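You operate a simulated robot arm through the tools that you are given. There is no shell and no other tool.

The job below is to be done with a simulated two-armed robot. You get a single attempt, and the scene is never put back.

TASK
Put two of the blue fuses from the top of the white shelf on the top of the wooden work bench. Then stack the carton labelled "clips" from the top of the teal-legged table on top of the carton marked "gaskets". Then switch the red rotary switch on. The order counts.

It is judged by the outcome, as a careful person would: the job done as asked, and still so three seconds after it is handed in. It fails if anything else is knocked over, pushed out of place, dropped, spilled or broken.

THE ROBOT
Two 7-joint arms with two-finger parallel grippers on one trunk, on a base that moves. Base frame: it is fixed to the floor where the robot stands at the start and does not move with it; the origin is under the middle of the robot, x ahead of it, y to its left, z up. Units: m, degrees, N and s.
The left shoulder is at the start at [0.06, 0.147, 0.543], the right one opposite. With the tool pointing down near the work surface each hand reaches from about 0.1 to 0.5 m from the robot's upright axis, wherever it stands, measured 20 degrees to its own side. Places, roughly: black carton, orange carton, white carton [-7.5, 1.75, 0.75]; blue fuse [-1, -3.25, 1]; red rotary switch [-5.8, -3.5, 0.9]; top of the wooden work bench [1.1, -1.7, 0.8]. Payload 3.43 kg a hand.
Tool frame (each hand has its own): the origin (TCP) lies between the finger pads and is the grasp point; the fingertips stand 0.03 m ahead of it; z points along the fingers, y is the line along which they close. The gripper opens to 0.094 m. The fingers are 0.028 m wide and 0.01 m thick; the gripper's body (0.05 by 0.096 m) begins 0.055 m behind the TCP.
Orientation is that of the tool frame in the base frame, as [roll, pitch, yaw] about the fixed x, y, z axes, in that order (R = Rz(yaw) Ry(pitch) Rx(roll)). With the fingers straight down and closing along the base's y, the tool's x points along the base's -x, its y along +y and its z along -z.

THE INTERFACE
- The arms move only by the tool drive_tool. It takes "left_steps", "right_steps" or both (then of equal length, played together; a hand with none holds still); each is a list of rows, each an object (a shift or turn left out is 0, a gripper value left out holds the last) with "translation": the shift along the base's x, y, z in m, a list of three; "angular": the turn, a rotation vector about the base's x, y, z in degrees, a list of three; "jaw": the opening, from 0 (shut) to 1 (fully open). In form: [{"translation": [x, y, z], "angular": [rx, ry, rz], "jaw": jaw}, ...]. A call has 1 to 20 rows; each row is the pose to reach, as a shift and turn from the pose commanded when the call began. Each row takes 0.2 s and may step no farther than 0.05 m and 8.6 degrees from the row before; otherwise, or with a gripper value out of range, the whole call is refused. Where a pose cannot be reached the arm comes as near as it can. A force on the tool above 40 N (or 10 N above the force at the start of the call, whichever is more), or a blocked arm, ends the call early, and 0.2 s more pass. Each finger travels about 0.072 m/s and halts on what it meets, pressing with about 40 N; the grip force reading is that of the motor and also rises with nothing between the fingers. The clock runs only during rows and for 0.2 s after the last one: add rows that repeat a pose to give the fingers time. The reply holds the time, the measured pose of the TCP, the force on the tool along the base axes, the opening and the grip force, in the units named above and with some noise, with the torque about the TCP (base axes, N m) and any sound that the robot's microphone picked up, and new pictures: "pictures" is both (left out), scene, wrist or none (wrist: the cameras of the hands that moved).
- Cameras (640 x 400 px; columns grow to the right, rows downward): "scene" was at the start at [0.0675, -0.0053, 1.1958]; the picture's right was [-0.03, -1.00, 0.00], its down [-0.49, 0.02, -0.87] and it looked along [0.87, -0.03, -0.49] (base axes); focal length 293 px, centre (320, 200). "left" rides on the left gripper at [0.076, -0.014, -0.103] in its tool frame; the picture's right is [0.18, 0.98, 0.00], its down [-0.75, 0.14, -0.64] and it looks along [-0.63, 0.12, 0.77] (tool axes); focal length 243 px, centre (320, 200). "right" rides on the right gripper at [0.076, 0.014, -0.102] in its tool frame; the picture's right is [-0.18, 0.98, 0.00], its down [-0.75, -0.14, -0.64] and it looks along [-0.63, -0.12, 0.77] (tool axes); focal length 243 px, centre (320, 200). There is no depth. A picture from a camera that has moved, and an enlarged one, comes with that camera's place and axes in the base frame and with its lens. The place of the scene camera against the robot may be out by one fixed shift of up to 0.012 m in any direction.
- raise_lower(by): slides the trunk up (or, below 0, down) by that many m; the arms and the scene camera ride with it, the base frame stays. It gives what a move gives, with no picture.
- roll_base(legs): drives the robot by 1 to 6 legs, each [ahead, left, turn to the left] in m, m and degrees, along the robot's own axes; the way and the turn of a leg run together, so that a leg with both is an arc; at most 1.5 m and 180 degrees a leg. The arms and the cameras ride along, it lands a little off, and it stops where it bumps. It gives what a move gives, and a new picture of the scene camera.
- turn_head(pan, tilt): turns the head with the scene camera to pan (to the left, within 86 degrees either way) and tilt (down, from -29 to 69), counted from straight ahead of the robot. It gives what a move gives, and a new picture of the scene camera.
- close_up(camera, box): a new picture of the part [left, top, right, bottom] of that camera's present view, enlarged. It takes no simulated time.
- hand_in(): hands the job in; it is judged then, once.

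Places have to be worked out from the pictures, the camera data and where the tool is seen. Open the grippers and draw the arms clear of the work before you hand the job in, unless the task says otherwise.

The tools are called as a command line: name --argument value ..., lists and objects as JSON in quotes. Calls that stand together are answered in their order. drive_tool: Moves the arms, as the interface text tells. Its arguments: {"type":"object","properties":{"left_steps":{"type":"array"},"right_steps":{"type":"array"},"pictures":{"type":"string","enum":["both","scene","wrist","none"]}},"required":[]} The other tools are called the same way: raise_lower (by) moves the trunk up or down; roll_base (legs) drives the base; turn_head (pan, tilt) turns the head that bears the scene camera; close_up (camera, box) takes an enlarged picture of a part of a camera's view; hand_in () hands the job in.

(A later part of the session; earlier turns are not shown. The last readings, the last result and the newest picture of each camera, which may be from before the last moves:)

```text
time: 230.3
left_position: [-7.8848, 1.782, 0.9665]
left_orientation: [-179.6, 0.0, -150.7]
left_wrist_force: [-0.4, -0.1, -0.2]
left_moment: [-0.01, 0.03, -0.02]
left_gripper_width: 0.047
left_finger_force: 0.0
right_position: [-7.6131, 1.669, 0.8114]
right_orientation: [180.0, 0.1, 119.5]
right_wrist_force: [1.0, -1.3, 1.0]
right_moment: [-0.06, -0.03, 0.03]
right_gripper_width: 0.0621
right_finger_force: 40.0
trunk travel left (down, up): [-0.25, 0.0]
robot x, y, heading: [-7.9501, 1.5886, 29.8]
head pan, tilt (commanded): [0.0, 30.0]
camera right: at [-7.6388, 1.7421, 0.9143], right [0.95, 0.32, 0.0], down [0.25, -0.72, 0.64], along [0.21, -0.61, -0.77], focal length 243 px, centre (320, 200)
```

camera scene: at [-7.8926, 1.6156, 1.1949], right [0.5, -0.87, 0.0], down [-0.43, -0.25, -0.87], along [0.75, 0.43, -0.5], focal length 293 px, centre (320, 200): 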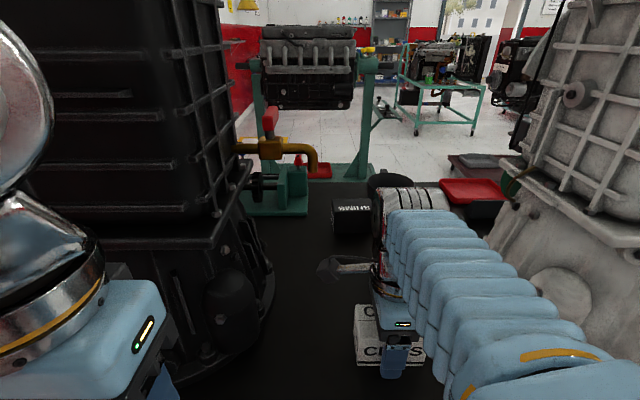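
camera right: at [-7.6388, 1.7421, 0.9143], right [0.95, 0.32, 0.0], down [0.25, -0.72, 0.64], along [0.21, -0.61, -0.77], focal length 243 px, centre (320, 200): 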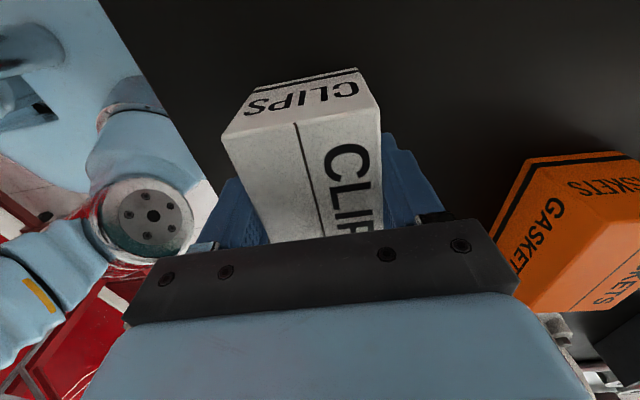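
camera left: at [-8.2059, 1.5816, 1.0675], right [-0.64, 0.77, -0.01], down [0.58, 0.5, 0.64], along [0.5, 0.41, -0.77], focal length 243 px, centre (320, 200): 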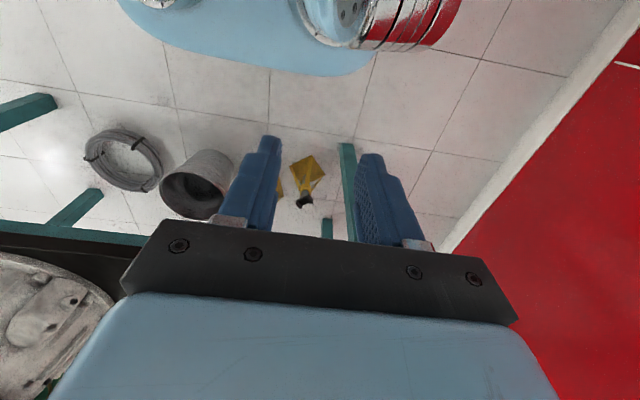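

CLIPS is gripped firmly (0.062 m, 40 N). I lift it straight up 12 cm.

drive_tool --right_steps '[{"translation": [0, 0, 0.03]}, {"translation": [0, 0, 0.06]}, {"translation": [0, 0, 0.09]}, {"translation": [0, 0, 0.12]}, {"translation": [0, 0, 0.12]}]'

close_up --camera "right" --box '[380, 40, 600, 190]'

```text
time: 231.5
left_position: [-7.8851, 1.7819, 0.966]
left_orientation: [-179.6, 0.2, -150.6]
left_wrist_force: [-0.7, -0.2, -0.8]
left_moment: [-0.02, 0.02, 0.01]
left_gripper_width: 0.0471
left_finger_force: 0.1
right_position: [-7.6141, 1.6696, 0.9308]
right_orientation: [180.0, 0.0, 119.5]
right_wrist_force: [-0.5, -0.3, -3.3]
right_moment: [0.01, 0.0, -0.01]
right_gripper_width: 0.0621
right_finger_force: 40.2
trunk travel left (down, up): [-0.25, 0.0]
robot x, y, heading: [-7.9544, 1.5892, 29.7]
head pan, tilt (commanded): [0.0, 30.0]
camera scene: at [-7.8914, 1.6161, 1.1945], right [0.5, -0.87, 0.0], down [-0.43, -0.25, -0.87], along [0.75, 0.43, -0.5], focal length 293 px, centre (320, 200)
camera right: at [-7.6381, 1.7445, 1.0342], right [0.95, 0.32, 0.0], down [0.25, -0.72, 0.64], along [0.21, -0.61, -0.77], focal length 243 px, centre (320, 200)
```

scene: 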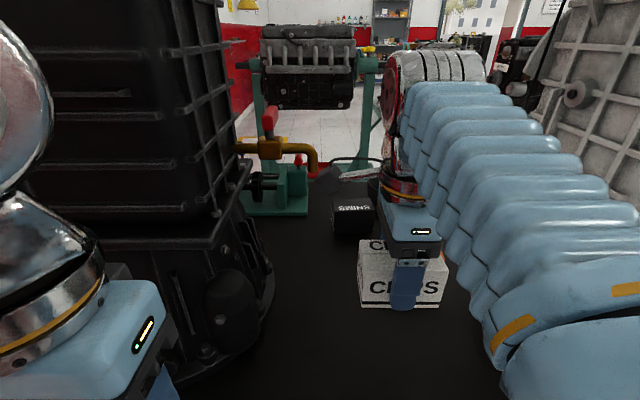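
right: 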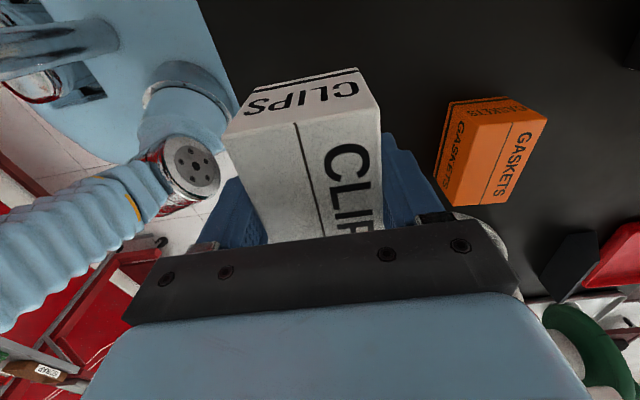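

```text
2.67 times, centred on (490, 115) of right
camera zoom: at [-7.6381, 1.7445, 1.0342], right [0.95, 0.32, 0.0], down [0.25, -0.72, 0.64], along [0.21, -0.61, -0.77], focal length 647 px, centre (-133, 427)
```

zoom: 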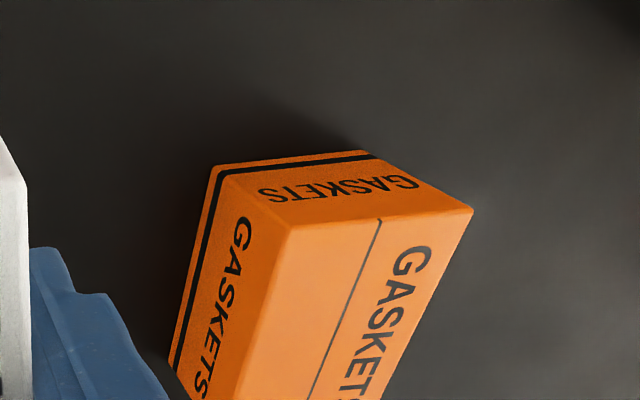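

GASKETS' centre computes to about (-7.430, 1.676), turned ~-4°, with its top near z≈0.83. I carry CLIPS over it at the present height with a -3.5° yaw.

drive_tool --right_steps '[{"translation": [0.037, 0.002, 0], "angular": [0, 0, -1]}, {"translation": [0.074, 0.004, 0], "angular": [0, 0, -2]}, {"translation": [0.111, 0.006, 0], "angular": [0, 0, -3]}, {"translation": [0.148, 0.008, 0], "angular": [0, 0, -3.5]}, {"translation": [0.1833, 0.0096, 0], "angular": [0, 0, -3.5]}, {"translation": [0.1833, 0.0096, 0], "angular": [0, 0, -3.5]}]'

close_up --camera "right" --box '[200, 30, 460, 210]'

close_up --camera "scene" --box '[320, 150, 520, 300]'

```text
time: 232.9
left_position: [-7.884, 1.7805, 0.9649]
left_orientation: [-179.5, 0.1, -150.5]
left_wrist_force: [-0.3, 1.2, 0.6]
left_moment: [-0.02, 0.0, -0.04]
left_gripper_width: 0.047
left_finger_force: 0.0
right_position: [-7.4308, 1.6779, 0.9317]
right_orientation: [-180.0, 0.1, 116.0]
right_wrist_force: [0.0, -0.4, -3.5]
right_moment: [0.01, 0.0, -0.01]
right_gripper_width: 0.0622
right_finger_force: 40.0
trunk travel left (down, up): [-0.25, 0.0]
robot x, y, heading: [-7.9519, 1.5889, 29.9]
head pan, tilt (commanded): [0.0, 30.0]
camera scene: at [-7.891, 1.6161, 1.1945], right [0.5, -0.87, 0.0], down [-0.43, -0.25, -0.87], along [0.75, 0.43, -0.5], focal length 293 px, centre (320, 200)
camera right: at [-7.4497, 1.7534, 1.0351], right [0.96, 0.27, 0.0], down [0.2, -0.74, 0.64], along [0.17, -0.62, -0.77], focal length 243 px, centre (320, 200)
```

scene: 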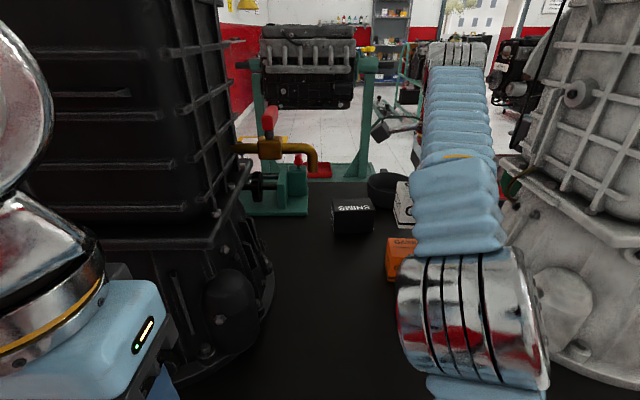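
right: 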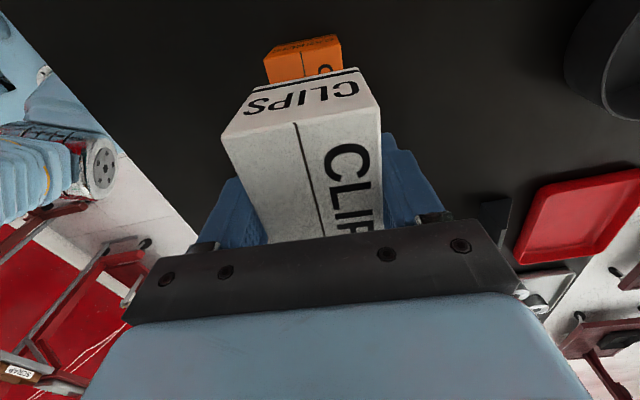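

```text
2.22 times, centred on (330, 120) of right
camera zoom: at [-7.4497, 1.7534, 1.0351], right [0.96, 0.27, 0.0], down [0.2, -0.74, 0.64], along [0.17, -0.62, -0.77], focal length 539 px, centre (298, 378)
```

zoom: 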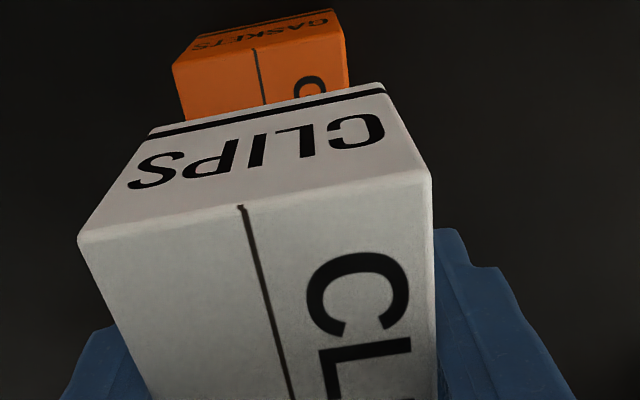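

```text
2.67 times, centred on (420, 225) of scene
camera zoom: at [-7.891, 1.6161, 1.1945], right [0.5, -0.87, 0.0], down [-0.43, -0.25, -0.87], along [0.75, 0.43, -0.5], focal length 781 px, centre (53, 133)
```

zoom: 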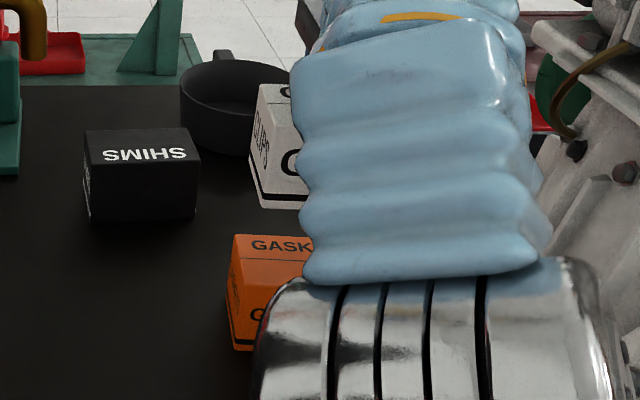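

In the wrist view CLIPS sits about 5 mm too far forward and right of GASKETS, and the yaws match. I correct that and lower to about 1 cm above the gaskets carton.

drive_tool --right_steps '[{"translation": [-0.0063, 0.0024, 0]}, {"translation": [-0.0063, 0.0024, -0.025]}, {"translation": [-0.0063, 0.0024, -0.048]}, {"translation": [-0.0063, 0.0024, -0.048]}]'

close_up --camera "right" --box '[200, 30, 460, 210]'

close_up --camera "scene" --box '[350, 170, 450, 290]'

```text
time: 233.9
left_position: [-7.8844, 1.7805, 0.965]
left_orientation: [-179.7, 0.0, -150.7]
left_wrist_force: [-0.5, 0.7, 0.7]
left_moment: [-0.01, -0.02, 0.0]
left_gripper_width: 0.0473
left_finger_force: 0.0
right_position: [-7.4368, 1.6822, 0.883]
right_orientation: [179.9, 0.0, 116.0]
right_wrist_force: [0.5, 1.1, -3.6]
right_moment: [0.01, -0.03, -0.01]
right_gripper_width: 0.0621
right_finger_force: 40.0
trunk travel left (down, up): [-0.25, 0.0]
robot x, y, heading: [-7.9521, 1.5886, 30.0]
head pan, tilt (commanded): [0.0, 30.0]
camera scene: at [-7.8913, 1.6161, 1.1945], right [0.5, -0.87, 0.0], down [-0.43, -0.25, -0.87], along [0.75, 0.43, -0.5], focal length 293 px, centre (320, 200)
camera right: at [-7.4565, 1.7566, 0.986], right [0.96, 0.27, 0.0], down [0.2, -0.74, 0.64], along [0.17, -0.62, -0.77], focal length 243 px, centre (320, 200)
```

scene: 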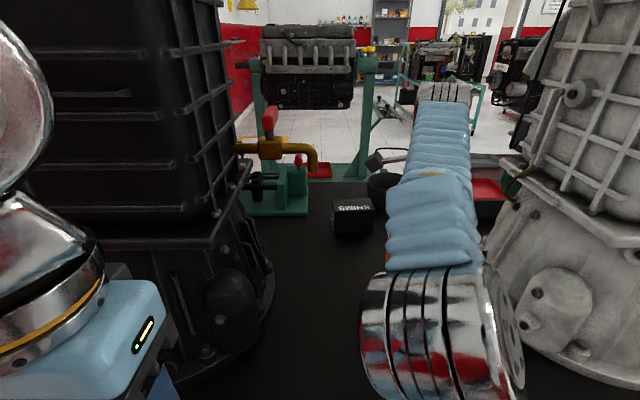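
right: 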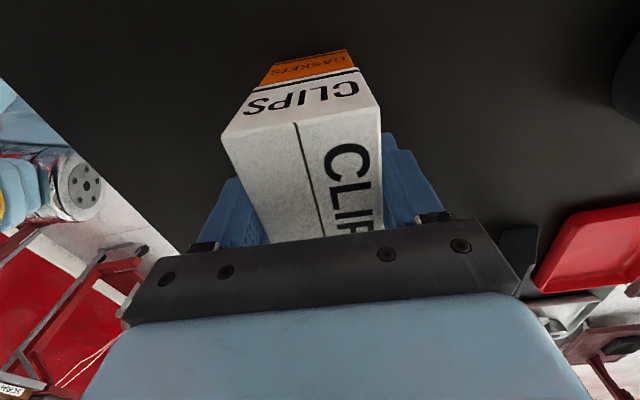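

```text
2.22 times, centred on (330, 120) of right
camera zoom: at [-7.4565, 1.7566, 0.986], right [0.96, 0.27, 0.0], down [0.2, -0.74, 0.64], along [0.17, -0.62, -0.77], focal length 539 px, centre (298, 378)
```

zoom: 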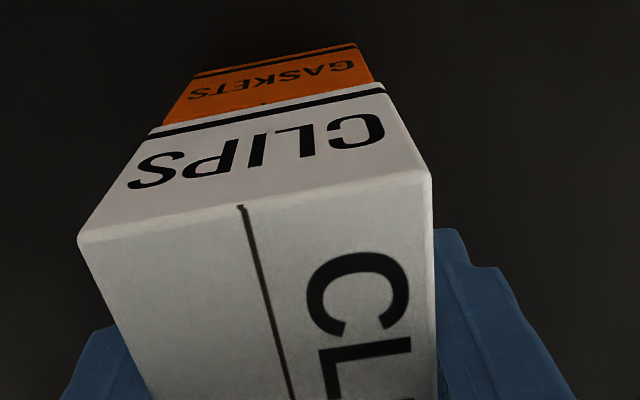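

```text
3.33 times, centred on (400, 230) of scene
camera zoom: at [-7.8913, 1.6161, 1.1945], right [0.5, -0.87, 0.0], down [-0.43, -0.25, -0.87], along [0.75, 0.43, -0.5], focal length 976 px, centre (53, 100)
```

zoom: 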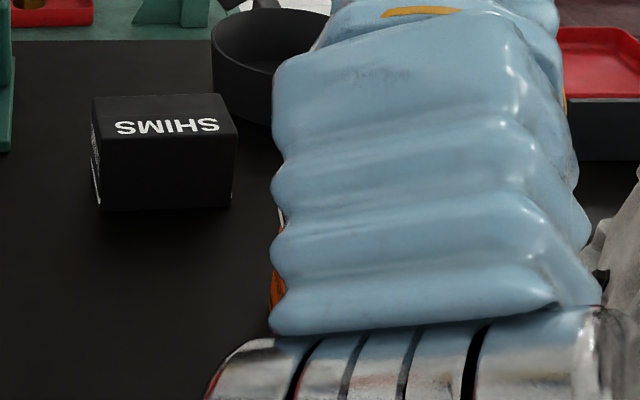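

The left ends of both cartons now line up within a millimetre or so. I lower 8 mm and read the force.

drive_tool --right_steps '[{"translation": [0, 0, -0.004]}, {"translation": [0, 0, -0.008]}, {"translation": [0, 0, -0.008]}]' --pictures "wrist"

```text
time: 234.7
left_position: [-7.8849, 1.7813, 0.9668]
left_orientation: [-179.6, 0.1, -150.5]
left_wrist_force: [-0.4, -0.5, -1.0]
left_moment: [0.02, 0.02, 0.01]
left_gripper_width: 0.0469
left_finger_force: 0.1
right_position: [-7.4372, 1.6801, 0.8737]
right_orientation: [180.0, 0.1, 116.0]
right_wrist_force: [0.1, -0.7, -2.3]
right_moment: [0.03, 0.01, -0.01]
right_gripper_width: 0.0621
right_finger_force: 40.1
trunk travel left (down, up): [-0.25, 0.0]
robot x, y, heading: [-7.9504, 1.588, 29.6]
head pan, tilt (commanded): [0.0, 30.0]
camera right: at [-7.4568, 1.756, 0.9783], right [0.96, 0.27, 0.0], down [0.2, -0.74, 0.64], along [0.17, -0.62, -0.77], focal length 243 px, centre (320, 200)
```

right: 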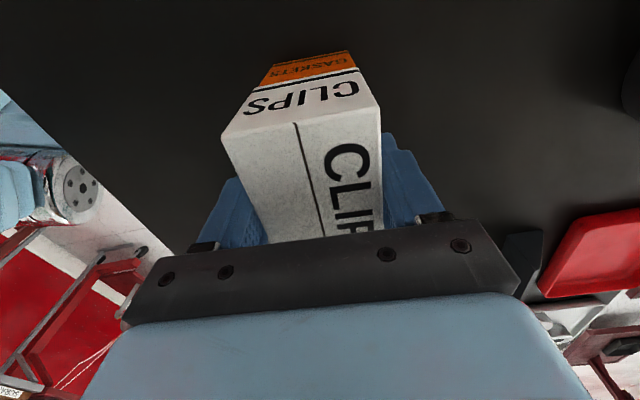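

No contact yet at z≈0.874 (only the carton's weight shows). I keep lowering in 2 mm steps with a stop to read.

drive_tool --right_steps '[{"translation": [0, 0, -0.002]}, {"translation": [0, 0, -0.002]}]' --pictures "none"

```text
time: 235.3
left_position: [-7.8863, 1.7812, 0.9662]
left_orientation: [-179.7, 0.0, -150.5]
left_wrist_force: [0.3, -0.6, 0.1]
left_moment: [0.0, 0.0, 0.01]
left_gripper_width: 0.0469
left_finger_force: 0.1
right_position: [-7.4356, 1.6815, 0.874]
right_orientation: [-180.0, 0.1, 116.1]
right_wrist_force: [0.0, 0.3, -2.7]
right_moment: [0.01, 0.0, 0.0]
right_gripper_width: 0.0623
right_finger_force: 39.8
trunk travel left (down, up): [-0.25, 0.0]
robot x, y, heading: [-7.9482, 1.584, 29.7]
head pan, tilt (commanded): [0.0, 30.0]
```

drive_tool --right_steps '[{"translation": [0, 0, -0.002]}, {"translation": [0, 0, -0.002]}]' --pictures "none"

```text
time: 235.9
left_position: [-7.8853, 1.7812, 0.9664]
left_orientation: [-179.5, 0.1, -150.6]
left_wrist_force: [0.5, -0.7, 0.4]
left_moment: [0.0, -0.01, 0.05]
left_gripper_width: 0.0472
left_finger_force: 0.1
right_position: [-7.4371, 1.6802, 0.8734]
right_orientation: [179.7, 0.1, 116.1]
right_wrist_force: [8.0, 2.0, 25.7]
right_moment: [0.05, 0.19, -0.02]
right_gripper_width: 0.0621
right_finger_force: 39.7
trunk travel left (down, up): [-0.25, 0.0]
robot x, y, heading: [-7.9492, 1.5893, 29.9]
head pan, tilt (commanded): [0.0, 30.0]
```

Contact now (about 26 N). I ease up 1.2 mm and check before releasing.

drive_tool --right_steps '[{"translation": [0, 0, 0.0012]}, {"translation": [0, 0, 0.0012]}]'

close_up --camera "right" --box '[200, 30, 460, 210]'

```text
time: 236.5
left_position: [-7.8854, 1.7807, 0.9644]
left_orientation: [-179.6, 0.2, -150.6]
left_wrist_force: [-0.6, -0.6, -0.2]
left_moment: [0.0, -0.01, 0.0]
left_gripper_width: 0.0469
left_finger_force: 0.0
right_position: [-7.4384, 1.6809, 0.8727]
right_orientation: [180.0, 0.1, 115.9]
right_wrist_force: [9.8, 0.9, 19.6]
right_moment: [0.0, -0.25, 0.05]
right_gripper_width: 0.062
right_finger_force: 40.0
trunk travel left (down, up): [-0.25, 0.0]
robot x, y, heading: [-7.9489, 1.5875, 29.9]
head pan, tilt (commanded): [0.0, 30.0]
camera scene: at [-7.8918, 1.616, 1.1946], right [0.5, -0.87, 0.0], down [-0.43, -0.25, -0.87], along [0.75, 0.43, -0.5], focal length 293 px, centre (320, 200)
camera right: at [-7.4576, 1.7558, 0.9759], right [0.96, 0.27, 0.0], down [0.2, -0.74, 0.64], along [0.17, -0.62, -0.77], focal length 243 px, centre (320, 200)
```

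scene: 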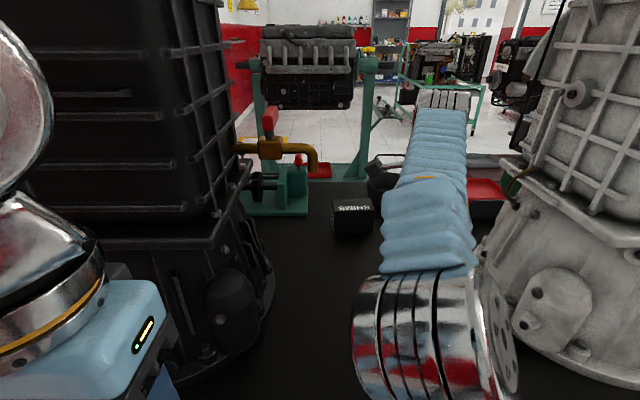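
right: 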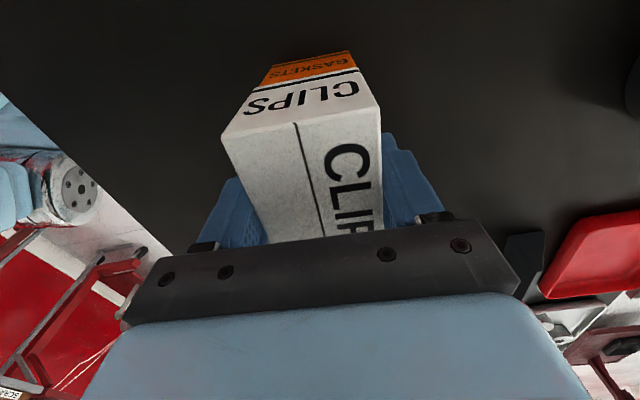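

```text
2.22 times, centred on (330, 120) of right
camera zoom: at [-7.4576, 1.7558, 0.9759], right [0.96, 0.27, 0.0], down [0.2, -0.74, 0.64], along [0.17, -0.62, -0.77], focal length 539 px, centre (298, 378)
```

zoom: 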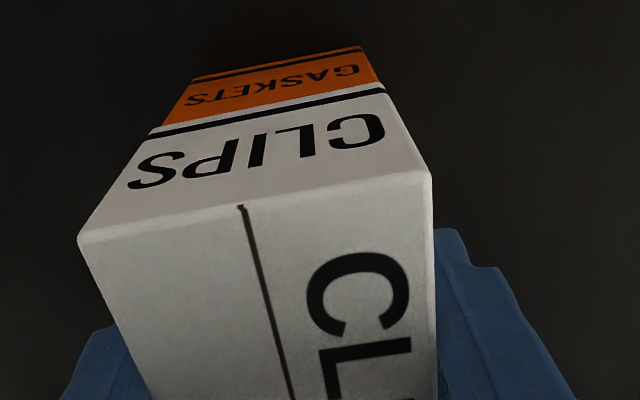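

Force is still 20 N; I raise another 1 mm before opening.

drive_tool --right_steps '[{"translation": [0, 0, 0.001]}, {"translation": [0, 0, 0.001]}]' --pictures "none"

```text
time: 237.1
left_position: [-7.8842, 1.7813, 0.9649]
left_orientation: [-179.6, 0.1, -150.6]
left_wrist_force: [0.8, 0.7, 0.1]
left_moment: [0.02, 0.01, 0.02]
left_gripper_width: 0.0472
left_finger_force: 0.0
right_position: [-7.4374, 1.6804, 0.8729]
right_orientation: [-179.9, 0.0, 116.0]
right_wrist_force: [2.2, -3.3, 3.8]
right_moment: [-0.18, -0.4, -0.07]
right_gripper_width: 0.0622
right_finger_force: 40.1
trunk travel left (down, up): [-0.25, 0.0]
robot x, y, heading: [-7.9496, 1.5885, 29.9]
head pan, tilt (commanded): [0.0, 30.0]
```

Light contact now (4 N). I open the gripper gradually to leave CLIPS resting on GASKETS.

drive_tool --right_steps '[{"jaw": 0.68}, {"jaw": 0.75}, {"jaw": 0.85}, {"jaw": 1.0}, {"jaw": 1.0}]'

close_up --camera "right" --box '[200, 30, 460, 210]'

```text
time: 238.3
left_position: [-7.8854, 1.78, 0.9656]
left_orientation: [-179.6, 0.1, -150.5]
left_wrist_force: [-0.2, 1.0, 0.0]
left_moment: [0.03, -0.02, -0.01]
left_gripper_width: 0.0471
left_finger_force: 0.1
right_position: [-7.4383, 1.6817, 0.8736]
right_orientation: [179.9, 0.2, 116.1]
right_wrist_force: [1.0, -0.2, 0.5]
right_moment: [-0.01, 0.0, 0.01]
right_gripper_width: 0.094
right_finger_force: 0.0
trunk travel left (down, up): [-0.25, 0.0]
robot x, y, heading: [-7.9521, 1.5896, 29.7]
head pan, tilt (commanded): [0.0, 30.0]
camera scene: at [-7.8915, 1.6161, 1.1946], right [0.5, -0.87, 0.0], down [-0.43, -0.25, -0.87], along [0.75, 0.43, -0.5], focal length 293 px, centre (320, 200)
camera right: at [-7.4577, 1.7563, 0.9765], right [0.96, 0.27, 0.0], down [0.2, -0.74, 0.64], along [0.17, -0.62, -0.77], focal length 243 px, centre (320, 200)
```

scene: 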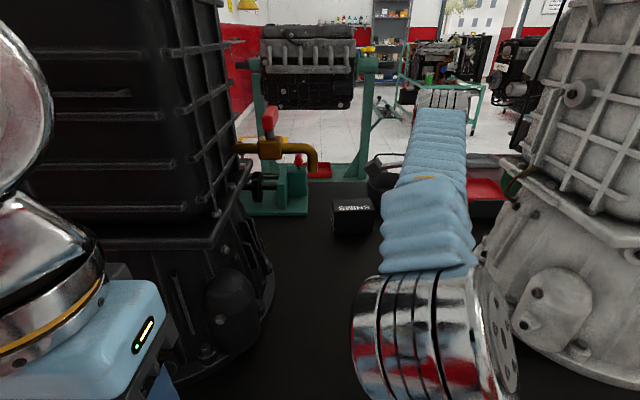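
right: 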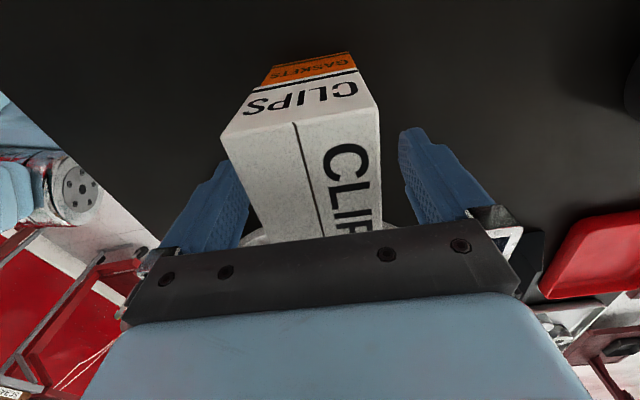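

```text
2.22 times, centred on (330, 120) of right
camera zoom: at [-7.4577, 1.7563, 0.9765], right [0.96, 0.27, 0.0], down [0.2, -0.74, 0.64], along [0.17, -0.62, -0.77], focal length 539 px, centre (298, 378)
```

zoom: 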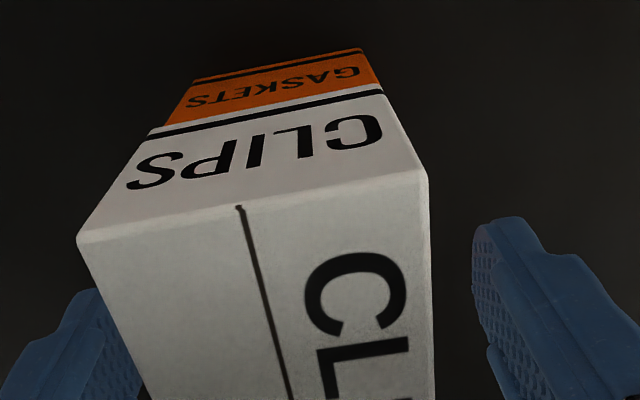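

CLIPS rests square on GASKETS and the fingers are clear on both sides. I raise the hand straight up above the stack, then draw it back toward the robot.

drive_tool --right_steps '[{"translation": [0, 0, 0.025]}, {"translation": [0, 0, 0.05]}, {"translation": [0, 0, 0.068]}, {"translation": [-0.03, -0.003, 0.072]}, {"translation": [-0.07, -0.006, 0.08]}, {"translation": [-0.11, -0.01, 0.09]}, {"translation": [-0.15, -0.013, 0.1]}, {"translation": [-0.18, -0.03, 0.115]}, {"translation": [-0.2, -0.06, 0.122]}, {"translation": [-0.2, -0.06, 0.122]}]'

close_up --camera "scene" --box '[320, 180, 480, 300]'

```text
time: 240.5
left_position: [-7.885, 1.7805, 0.9645]
left_orientation: [-179.6, 0.1, -150.6]
left_wrist_force: [0.2, 0.1, -0.6]
left_moment: [0.01, 0.04, 0.0]
left_gripper_width: 0.0469
left_finger_force: 0.1
right_position: [-7.6374, 1.6203, 0.9938]
right_orientation: [180.0, 0.0, 116.0]
right_wrist_force: [-0.8, -0.7, 0.8]
right_moment: [0.01, 0.01, -0.02]
right_gripper_width: 0.0941
right_finger_force: 0.0
trunk travel left (down, up): [-0.25, 0.0]
robot x, y, heading: [-7.9484, 1.5894, 29.8]
head pan, tilt (commanded): [0.0, 30.0]
camera scene: at [-7.8916, 1.6157, 1.1946], right [0.5, -0.87, 0.0], down [-0.43, -0.25, -0.87], along [0.75, 0.43, -0.5], focal length 293 px, centre (320, 200)
camera right: at [-7.6589, 1.6951, 1.0981], right [0.96, 0.27, 0.0], down [0.2, -0.74, 0.64], along [0.17, -0.62, -0.77], focal length 243 px, centre (320, 200)
```

scene: 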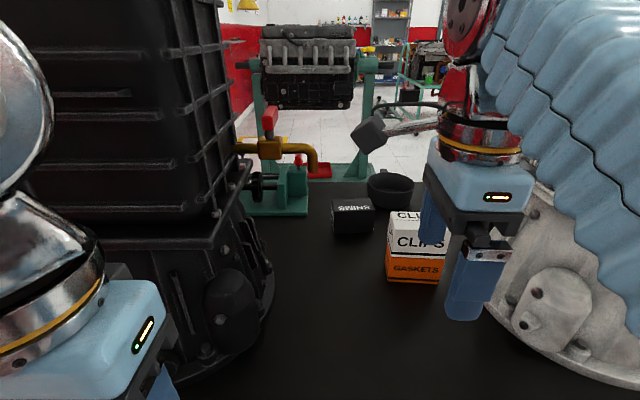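
right: 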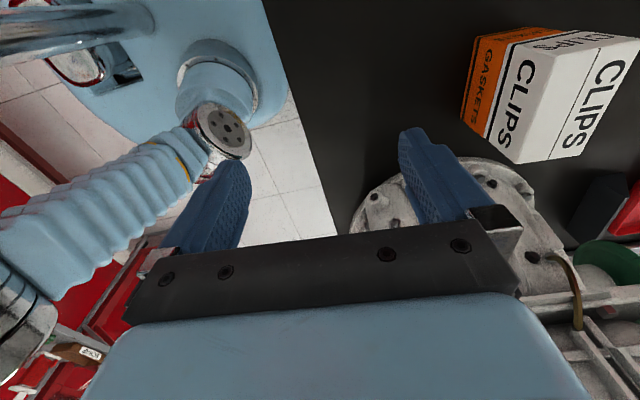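

```text
3.33 times, centred on (400, 240) of scene
camera zoom: at [-7.8916, 1.6157, 1.1946], right [0.5, -0.87, 0.0], down [-0.43, -0.25, -0.87], along [0.75, 0.43, -0.5], focal length 976 px, centre (53, 67)
```

zoom: 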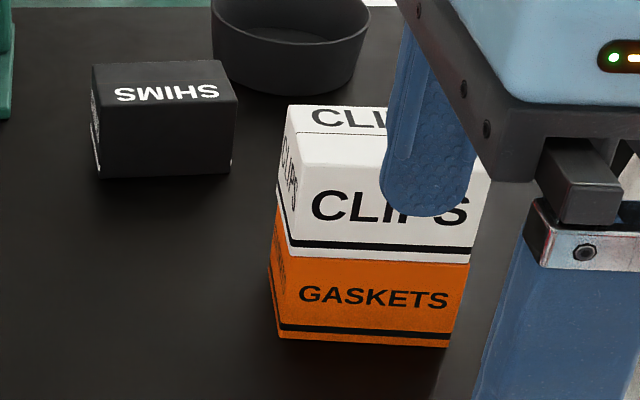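

CLIPS sits squarely on GASKETS, and SHIMS is untouched. I back away from the table 0.3 m before moving the arms to travel pose.

roll_base --legs '[[-0.3, 0, 0]]'

drive_tool --left_steps '[{"translation": [0.01, 0.007, 0.01]}, {"translation": [0.03, 0.02, 0.025]}, {"translation": [0.05, 0.035, 0.031]}, {"translation": [0.07, 0.05, 0.031]}, {"translation": [0.085, 0.06, 0.031]}, {"translation": [0.096, 0.073, 0.031]}, {"translation": [0.096, 0.073, 0.031]}, {"translation": [0.096, 0.073, 0.031]}, {"translation": [0.096, 0.073, 0.031]}, {"translation": [0.096, 0.073, 0.031]}, {"translation": [0.096, 0.073, 0.031]}, {"translation": [0.096, 0.073, 0.031]}]' --right_steps '[{"angular": [0, 0, 8]}, {"angular": [0, 0, 16]}, {"angular": [0, 0, 24]}, {"angular": [0, 0, 32]}, {"angular": [0, 0, 40]}, {"angular": [0, 0, 48]}, {"angular": [0, 0, 56]}, {"angular": [0, 0, 64]}, {"angular": [0, 0, 72]}, {"angular": [0, 0, 80]}, {"angular": [0, 0, 88]}, {"angular": [0, 0, 93.8]}]' --pictures "scene"

```text
time: 242.5
left_position: [-8.1394, 1.635, 0.9653]
left_orientation: [-179.6, 0.1, -150.5]
left_wrist_force: [1.2, 0.0, -0.7]
left_moment: [0.0, -0.01, -0.01]
left_gripper_width: 0.0471
left_finger_force: 0.1
right_position: [-7.8939, 1.4747, 0.9942]
right_orientation: [-179.9, 0.1, 116.0]
right_wrist_force: [-0.2, -0.2, -0.3]
right_moment: [0.0, 0.03, -0.03]
right_gripper_width: 0.0938
right_finger_force: 0.1
trunk travel left (down, up): [-0.25, 0.0]
robot x, y, heading: [-8.2082, 1.4399, 30.0]
head pan, tilt (commanded): [0.0, 30.0]
camera scene: at [-8.1459, 1.4703, 1.1945], right [0.5, -0.87, 0.0], down [-0.43, -0.25, -0.87], along [0.75, 0.43, -0.5], focal length 293 px, centre (320, 200)
```

scene: 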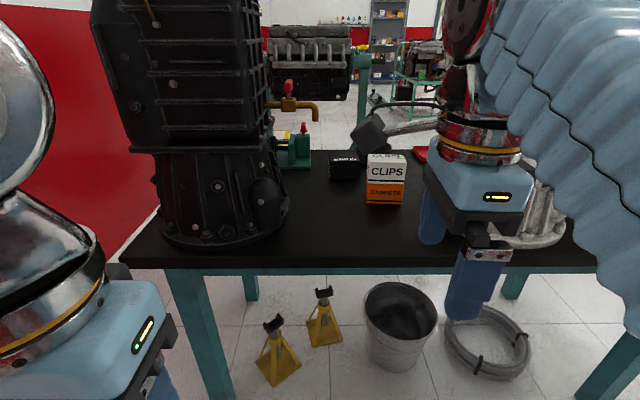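

```text
time: 245.1
left_position: [-8.0452, 1.7076, 0.9971]
left_orientation: [-179.6, 0.0, -150.6]
left_wrist_force: [-0.6, -0.9, 0.0]
left_moment: [-0.03, -0.03, 0.03]
left_gripper_width: 0.0472
left_finger_force: 0.1
left hand out of reach, approached as far as the arm can: row 1, 2, 3, 4
right_position: [-7.894, 1.4741, 0.9947]
right_orientation: [180.0, 0.1, -150.1]
right_wrist_force: [0.6, -0.6, 0.9]
right_moment: [0.01, 0.0, -0.02]
right_gripper_width: 0.0942
right_finger_force: 0.1
trunk travel left (down, up): [-0.25, 0.0]
robot x, y, heading: [-8.2036, 1.4441, 30.0]
head pan, tilt (commanded): [0.0, 30.0]
camera scene: at [-8.146, 1.4702, 1.1946], right [0.5, -0.87, 0.0], down [-0.43, -0.25, -0.87], along [0.75, 0.43, -0.5], focal length 293 px, centre (320, 200)
```

scene: 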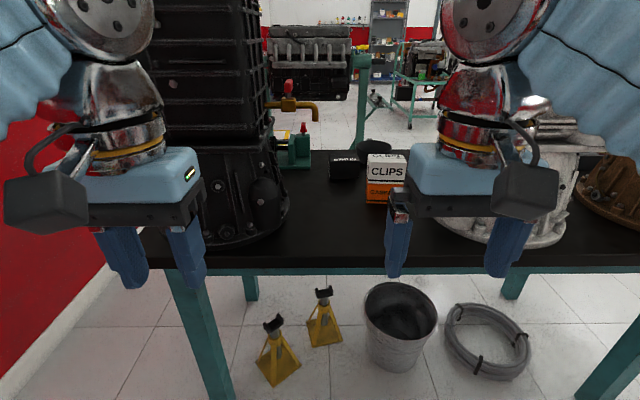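

Both arms are back in travel pose and the stack stands. I strafe right back out from behind the table, then look toward the switch near (-5.8, -3.5).

roll_base --legs '[[0, -0.85, 0], [0, -0.8, 0]]'

turn_head --pan -60 --tilt 15

turn_head --pan -86 --tilt 15

```text
time: 253.5
left_position: [-7.2279, 0.2685, 0.9978]
left_orientation: [-179.6, 0.1, -151.1]
left_wrist_force: [-0.4, 0.3, 0.1]
left_moment: [0.0, -0.01, 0.02]
left_gripper_width: 0.047
left_finger_force: 0.0
right_position: [-7.0781, 0.0352, 0.9945]
right_orientation: [179.9, 0.1, -150.8]
right_wrist_force: [0.0, -0.4, -0.9]
right_moment: [0.07, 0.0, -0.01]
right_gripper_width: 0.094
right_finger_force: 0.1
trunk travel left (down, up): [-0.25, 0.0]
robot x, y, heading: [-7.3931, 0.0039, 29.3]
head pan, tilt (commanded): [0.0, 30.0]
camera scene: at [-7.3321, 0.0324, 1.1946], right [0.49, -0.87, 0.0], down [-0.44, -0.24, -0.87], along [0.76, 0.42, -0.5], focal length 293 px, centre (320, 200)
```

scene: 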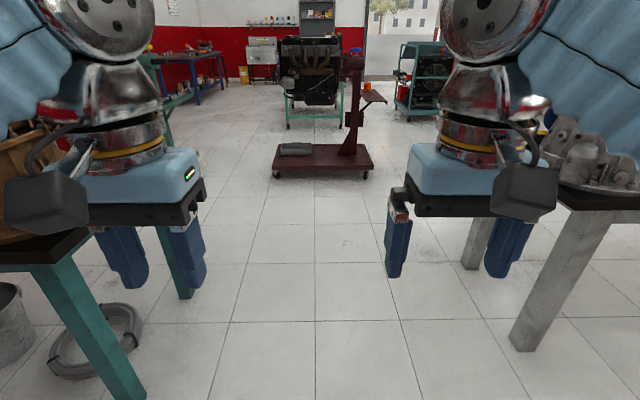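

```text
time: 254.8
left_position: [-7.2284, 0.2683, 0.9967]
left_orientation: [-179.6, 0.1, -151.1]
left_wrist_force: [0.6, 0.1, 0.3]
left_moment: [-0.03, -0.03, 0.03]
left_gripper_width: 0.047
left_finger_force: 0.0
right_position: [-7.0776, 0.0336, 0.9954]
right_orientation: [180.0, 0.1, -150.7]
right_wrist_force: [0.4, 0.2, -0.5]
right_moment: [0.01, 0.01, -0.02]
right_gripper_width: 0.094
right_finger_force: 0.1
trunk travel left (down, up): [-0.25, 0.0]
robot x, y, heading: [-7.3914, 0.001, 29.1]
head pan, tilt (commanded): [-60.0, 15.0]
camera scene: at [-7.3305, -0.0596, 1.2187], right [-0.51, -0.86, 0.0], down [-0.22, 0.13, -0.97], along [0.83, -0.49, -0.26], focal length 293 px, centre (320, 200)
```

scene: 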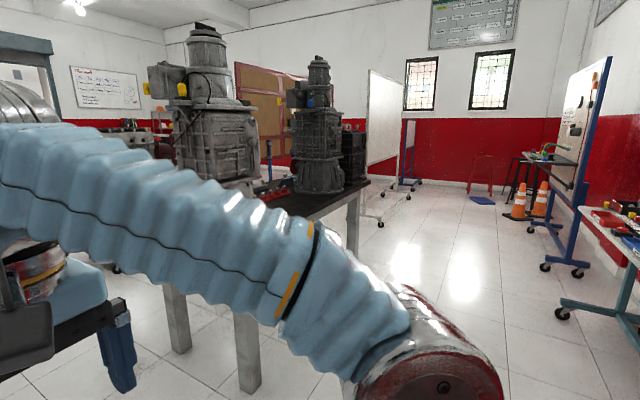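

```text
time: 255.7
left_position: [-7.227, 0.269, 0.9972]
left_orientation: [-179.6, 0.2, -151.1]
left_wrist_force: [-0.8, 0.6, 0.6]
left_moment: [0.01, -0.01, 0.01]
left_gripper_width: 0.0472
left_finger_force: 0.0
right_position: [-7.0789, 0.0353, 0.9955]
right_orientation: [179.9, 0.0, -150.6]
right_wrist_force: [0.9, -0.6, 0.2]
right_moment: [-0.02, 0.01, 0.01]
right_gripper_width: 0.0939
right_finger_force: 0.2
trunk travel left (down, up): [-0.25, 0.0]
robot x, y, heading: [-7.3947, 0.0075, 29.2]
head pan, tilt (commanded): [-85.9, 15.0]
camera scene: at [-7.3595, -0.0899, 1.2188], right [-0.83, -0.55, 0.0], down [-0.14, 0.22, -0.97], along [0.53, -0.81, -0.26], focal length 293 px, centre (320, 200)
```

scene: 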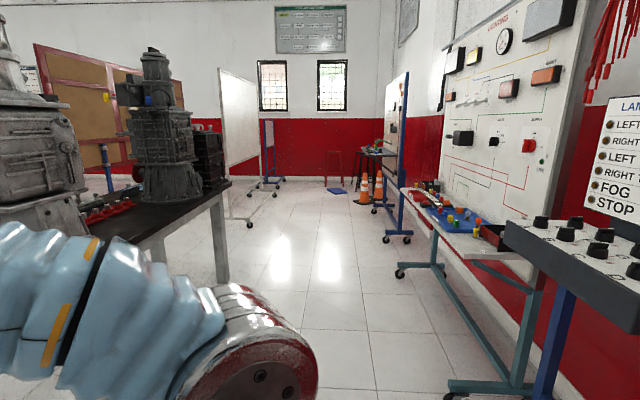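

I zoom down the aisle around (364,148), where the red rotary switch should appear.

close_up --camera "scene" --box '[310, 80, 470, 190]'

close_up --camera "scene" --box '[400, 80, 640, 280]'

```text
3.64 times, centred on (390, 135) of scene
camera zoom: at [-7.3595, -0.0899, 1.2188], right [-0.83, -0.55, 0.0], down [-0.14, 0.22, -0.97], along [0.53, -0.81, -0.26], focal length 1065 px, centre (66, 436)
```

zoom: 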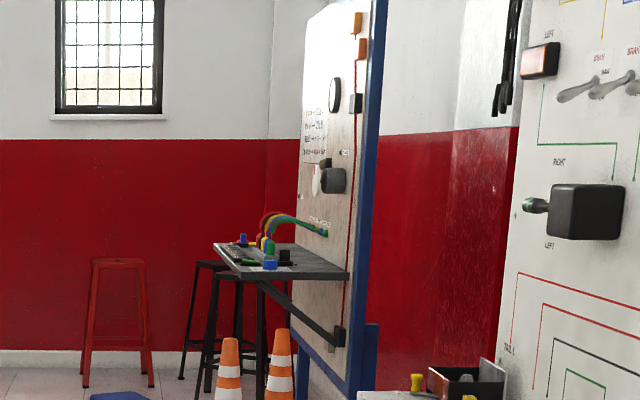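

```text
2.00 times, centred on (520, 180) of scene
camera zoom: at [-7.3595, -0.0899, 1.2188], right [-0.83, -0.55, 0.0], down [-0.14, 0.22, -0.97], along [0.53, -0.81, -0.26], focal length 586 px, centre (-80, 240)
```

zoom: 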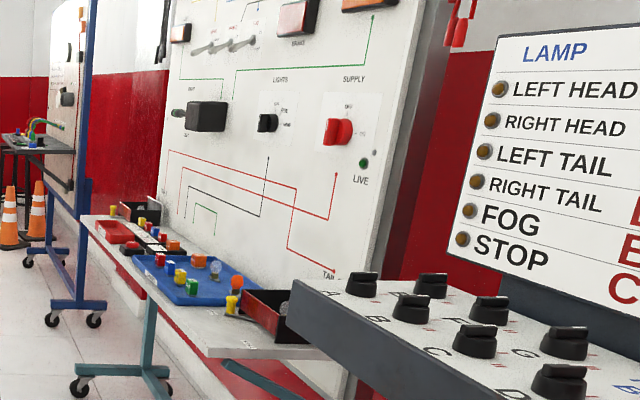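

The lighting rack has a red SUPPLY rotary switch too, but the given place (-5.8, -3.5, 0.9) fits something on or near the next rack farther down the aisle. I turn to face along the aisle and advance for a better look.

turn_head --pan 0 --tilt 20

roll_base --legs '[[0.12, 0, 0], [0, 0, -89.2], [1.0, 0, 0]]'

```text
time: 257.3
left_position: [-7.2283, 0.2688, 0.9966]
left_orientation: [-179.7, 0.1, -151.1]
left_wrist_force: [0.0, 0.9, -0.1]
left_moment: [0.01, -0.01, -0.01]
left_gripper_width: 0.0471
left_finger_force: 0.0
right_position: [-7.0785, 0.0349, 0.9958]
right_orientation: [179.9, 0.1, -150.8]
right_wrist_force: [-0.1, -0.5, 0.7]
right_moment: [0.03, 0.0, -0.03]
right_gripper_width: 0.0941
right_finger_force: 0.0
trunk travel left (down, up): [-0.25, 0.0]
robot x, y, heading: [-7.3901, 0.0045, 29.4]
head pan, tilt (commanded): [0.0, 20.0]
camera scene: at [-7.3297, 0.0336, 1.2106], right [0.49, -0.87, 0.0], down [-0.3, -0.17, -0.94], along [0.82, 0.46, -0.34], focal length 293 px, centre (320, 200)
```

scene: 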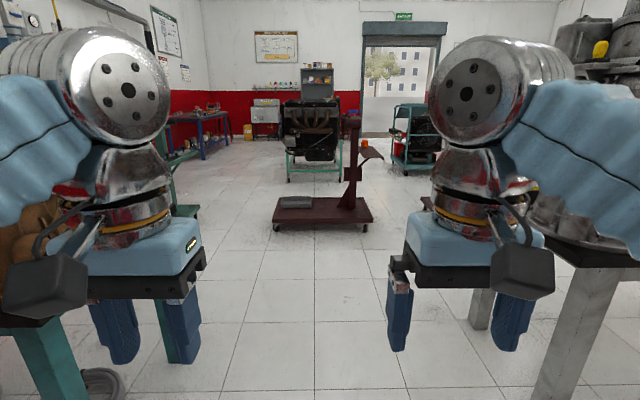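

```text
time: 267.1
left_position: [-6.5507, -0.9666, 0.9968]
left_orientation: [-179.6, 0.1, 118.1]
left_wrist_force: [-1.1, -0.1, -0.4]
left_moment: [0.03, 0.01, 0.0]
left_gripper_width: 0.0472
left_finger_force: 0.0
right_position: [-6.7874, -1.1144, 0.9953]
right_orientation: [179.9, 0.2, 118.6]
right_wrist_force: [0.1, 0.0, -0.5]
right_moment: [0.01, 0.02, 0.01]
right_gripper_width: 0.0938
right_finger_force: 0.1
trunk travel left (down, up): [-0.25, 0.0]
robot x, y, heading: [-6.809, -0.7962, -61.4]
head pan, tilt (commanded): [0.0, 20.0]
camera scene: at [-6.7752, -0.8584, 1.2106], right [-0.88, -0.48, 0.0], down [-0.16, 0.3, -0.94], along [0.45, -0.83, -0.34], focal length 293 px, centre (320, 200)
```

scene: 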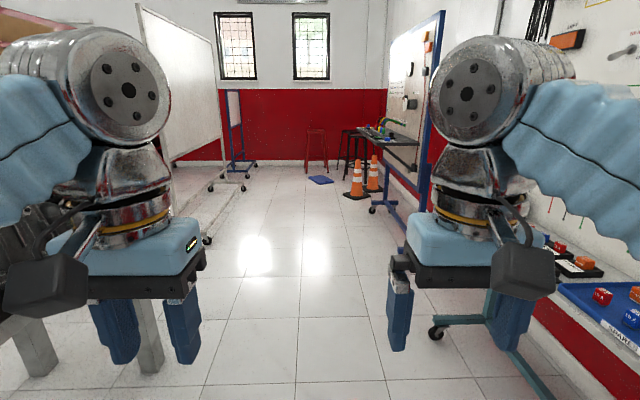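

The aisle is clear (rack foot at +0.64 m, table leg at -0.79 m). I square up and advance 1.1 m, then look right at the blue-framed rack.

roll_base --legs '[[1.1, 0, 1.4]]'

turn_head --pan -35 --tilt 10

```text
time: 272.7
left_position: [-5.994, -1.9105, 0.9977]
left_orientation: [-179.6, 0.1, 120.8]
left_wrist_force: [-0.4, 0.2, 0.0]
left_moment: [-0.01, -0.03, 0.03]
left_gripper_width: 0.0469
left_finger_force: 0.1
right_position: [-6.224, -2.0677, 0.9937]
right_orientation: [179.9, 0.2, 121.2]
right_wrist_force: [0.1, 0.7, 0.8]
right_moment: [-0.02, 0.0, 0.01]
right_gripper_width: 0.0938
right_finger_force: 0.1
trunk travel left (down, up): [-0.25, 0.0]
robot x, y, heading: [-6.266, -1.7561, -58.9]
head pan, tilt (commanded): [0.0, 20.0]
camera scene: at [-6.2246, -1.8121, 1.2106], right [-0.86, -0.52, 0.0], down [-0.18, 0.29, -0.94], along [0.49, -0.8, -0.34], focal length 293 px, centre (320, 200)
```

scene: 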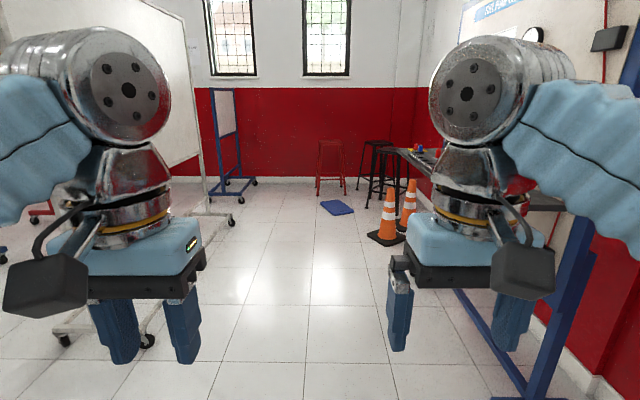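

```text
time: 273.7
left_position: [-5.9952, -1.9107, 0.9971]
left_orientation: [-179.5, 0.1, 120.8]
left_wrist_force: [0.0, -0.6, 0.4]
left_moment: [-0.01, 0.02, 0.01]
left_gripper_width: 0.047
left_finger_force: 0.1
right_position: [-6.2249, -2.0673, 0.9949]
right_orientation: [179.9, 0.0, 121.2]
right_wrist_force: [-0.1, -0.8, 0.2]
right_moment: [0.0, 0.02, -0.01]
right_gripper_width: 0.094
right_finger_force: 0.0
trunk travel left (down, up): [-0.25, 0.0]
robot x, y, heading: [-6.2606, -1.7576, -58.9]
head pan, tilt (commanded): [-35.0, 10.0]
camera scene: at [-6.2789, -1.8253, 1.2269], right [-1.0, 0.07, 0.0], down [0.01, 0.17, -0.98], along [-0.07, -0.98, -0.17], focal length 293 px, centre (320, 200)
```

scene: 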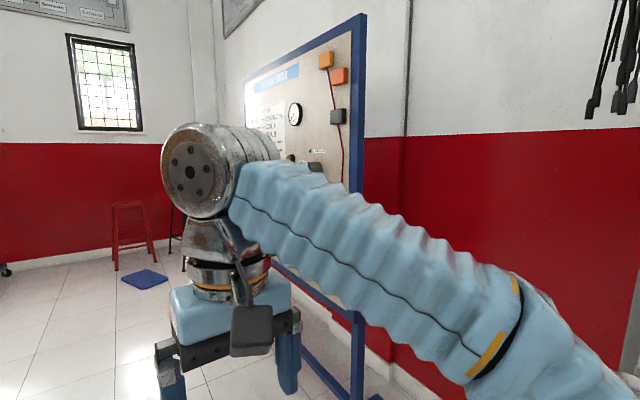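

I'm at (-6.26, -1.76); the blue rack's face is hidden by my arm. I move ahead 1.2 m with a 0.2 m shift left, then turn right to face the rack squarely.

roll_base --legs '[[0, 0.2, -1.1], [1.2, 0, 0], [0, 0, -90]]'

turn_head --pan 0 --tilt 20

```text
time: 284.9
left_position: [-5.6381, -2.9642, 0.9955]
left_orientation: [-179.6, 0.1, 30.0]
left_wrist_force: [-0.2, 0.3, 0.6]
left_moment: [-0.01, 0.0, 0.01]
left_gripper_width: 0.047
left_finger_force: 0.0
right_position: [-5.7924, -2.7335, 0.995]
right_orientation: [179.9, 0.2, 30.5]
right_wrist_force: [0.4, -0.5, 0.6]
right_moment: [0.0, -0.01, -0.06]
right_gripper_width: 0.0938
right_finger_force: 0.1
trunk travel left (down, up): [-0.25, 0.0]
robot x, y, heading: [-5.4801, -2.699, -149.9]
head pan, tilt (commanded): [-35.0, 10.0]
camera scene: at [-5.5406, -2.6772, 1.2269], right [0.08, 1.0, 0.0], down [0.17, -0.01, -0.98], along [-0.98, 0.08, -0.17], focal length 293 px, centre (320, 200)
```

scene: 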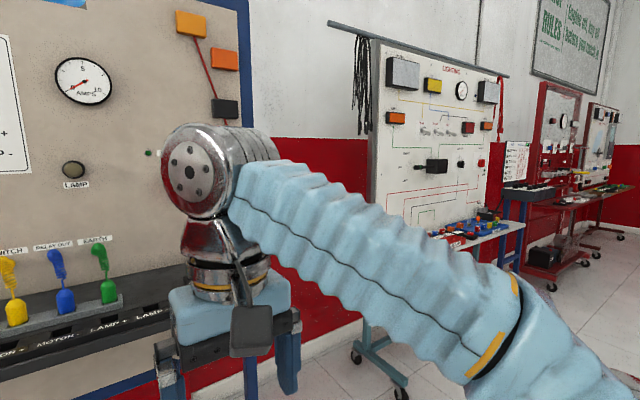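

```text
time: 285.9
left_position: [-5.639, -2.9633, 0.9978]
left_orientation: [-179.7, 0.1, 29.9]
left_wrist_force: [0.4, -0.5, 1.0]
left_moment: [0.04, 0.04, 0.0]
left_gripper_width: 0.0466
left_finger_force: 0.0
right_position: [-5.7927, -2.7324, 0.9945]
right_orientation: [179.9, 0.1, 30.4]
right_wrist_force: [0.4, -0.2, -0.5]
right_moment: [0.01, 0.02, 0.03]
right_gripper_width: 0.0939
right_finger_force: 0.1
trunk travel left (down, up): [-0.25, 0.0]
robot x, y, heading: [-5.484, -2.6981, -149.7]
head pan, tilt (commanded): [0.0, 20.0]
camera scene: at [-5.5284, -2.7317, 1.2106], right [-0.5, 0.86, 0.0], down [0.3, 0.17, -0.94], along [-0.81, -0.47, -0.34], focal length 293 px, centre (320, 200)
```

scene: 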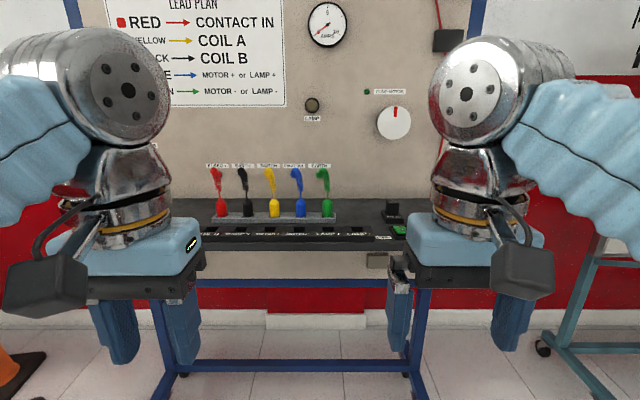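

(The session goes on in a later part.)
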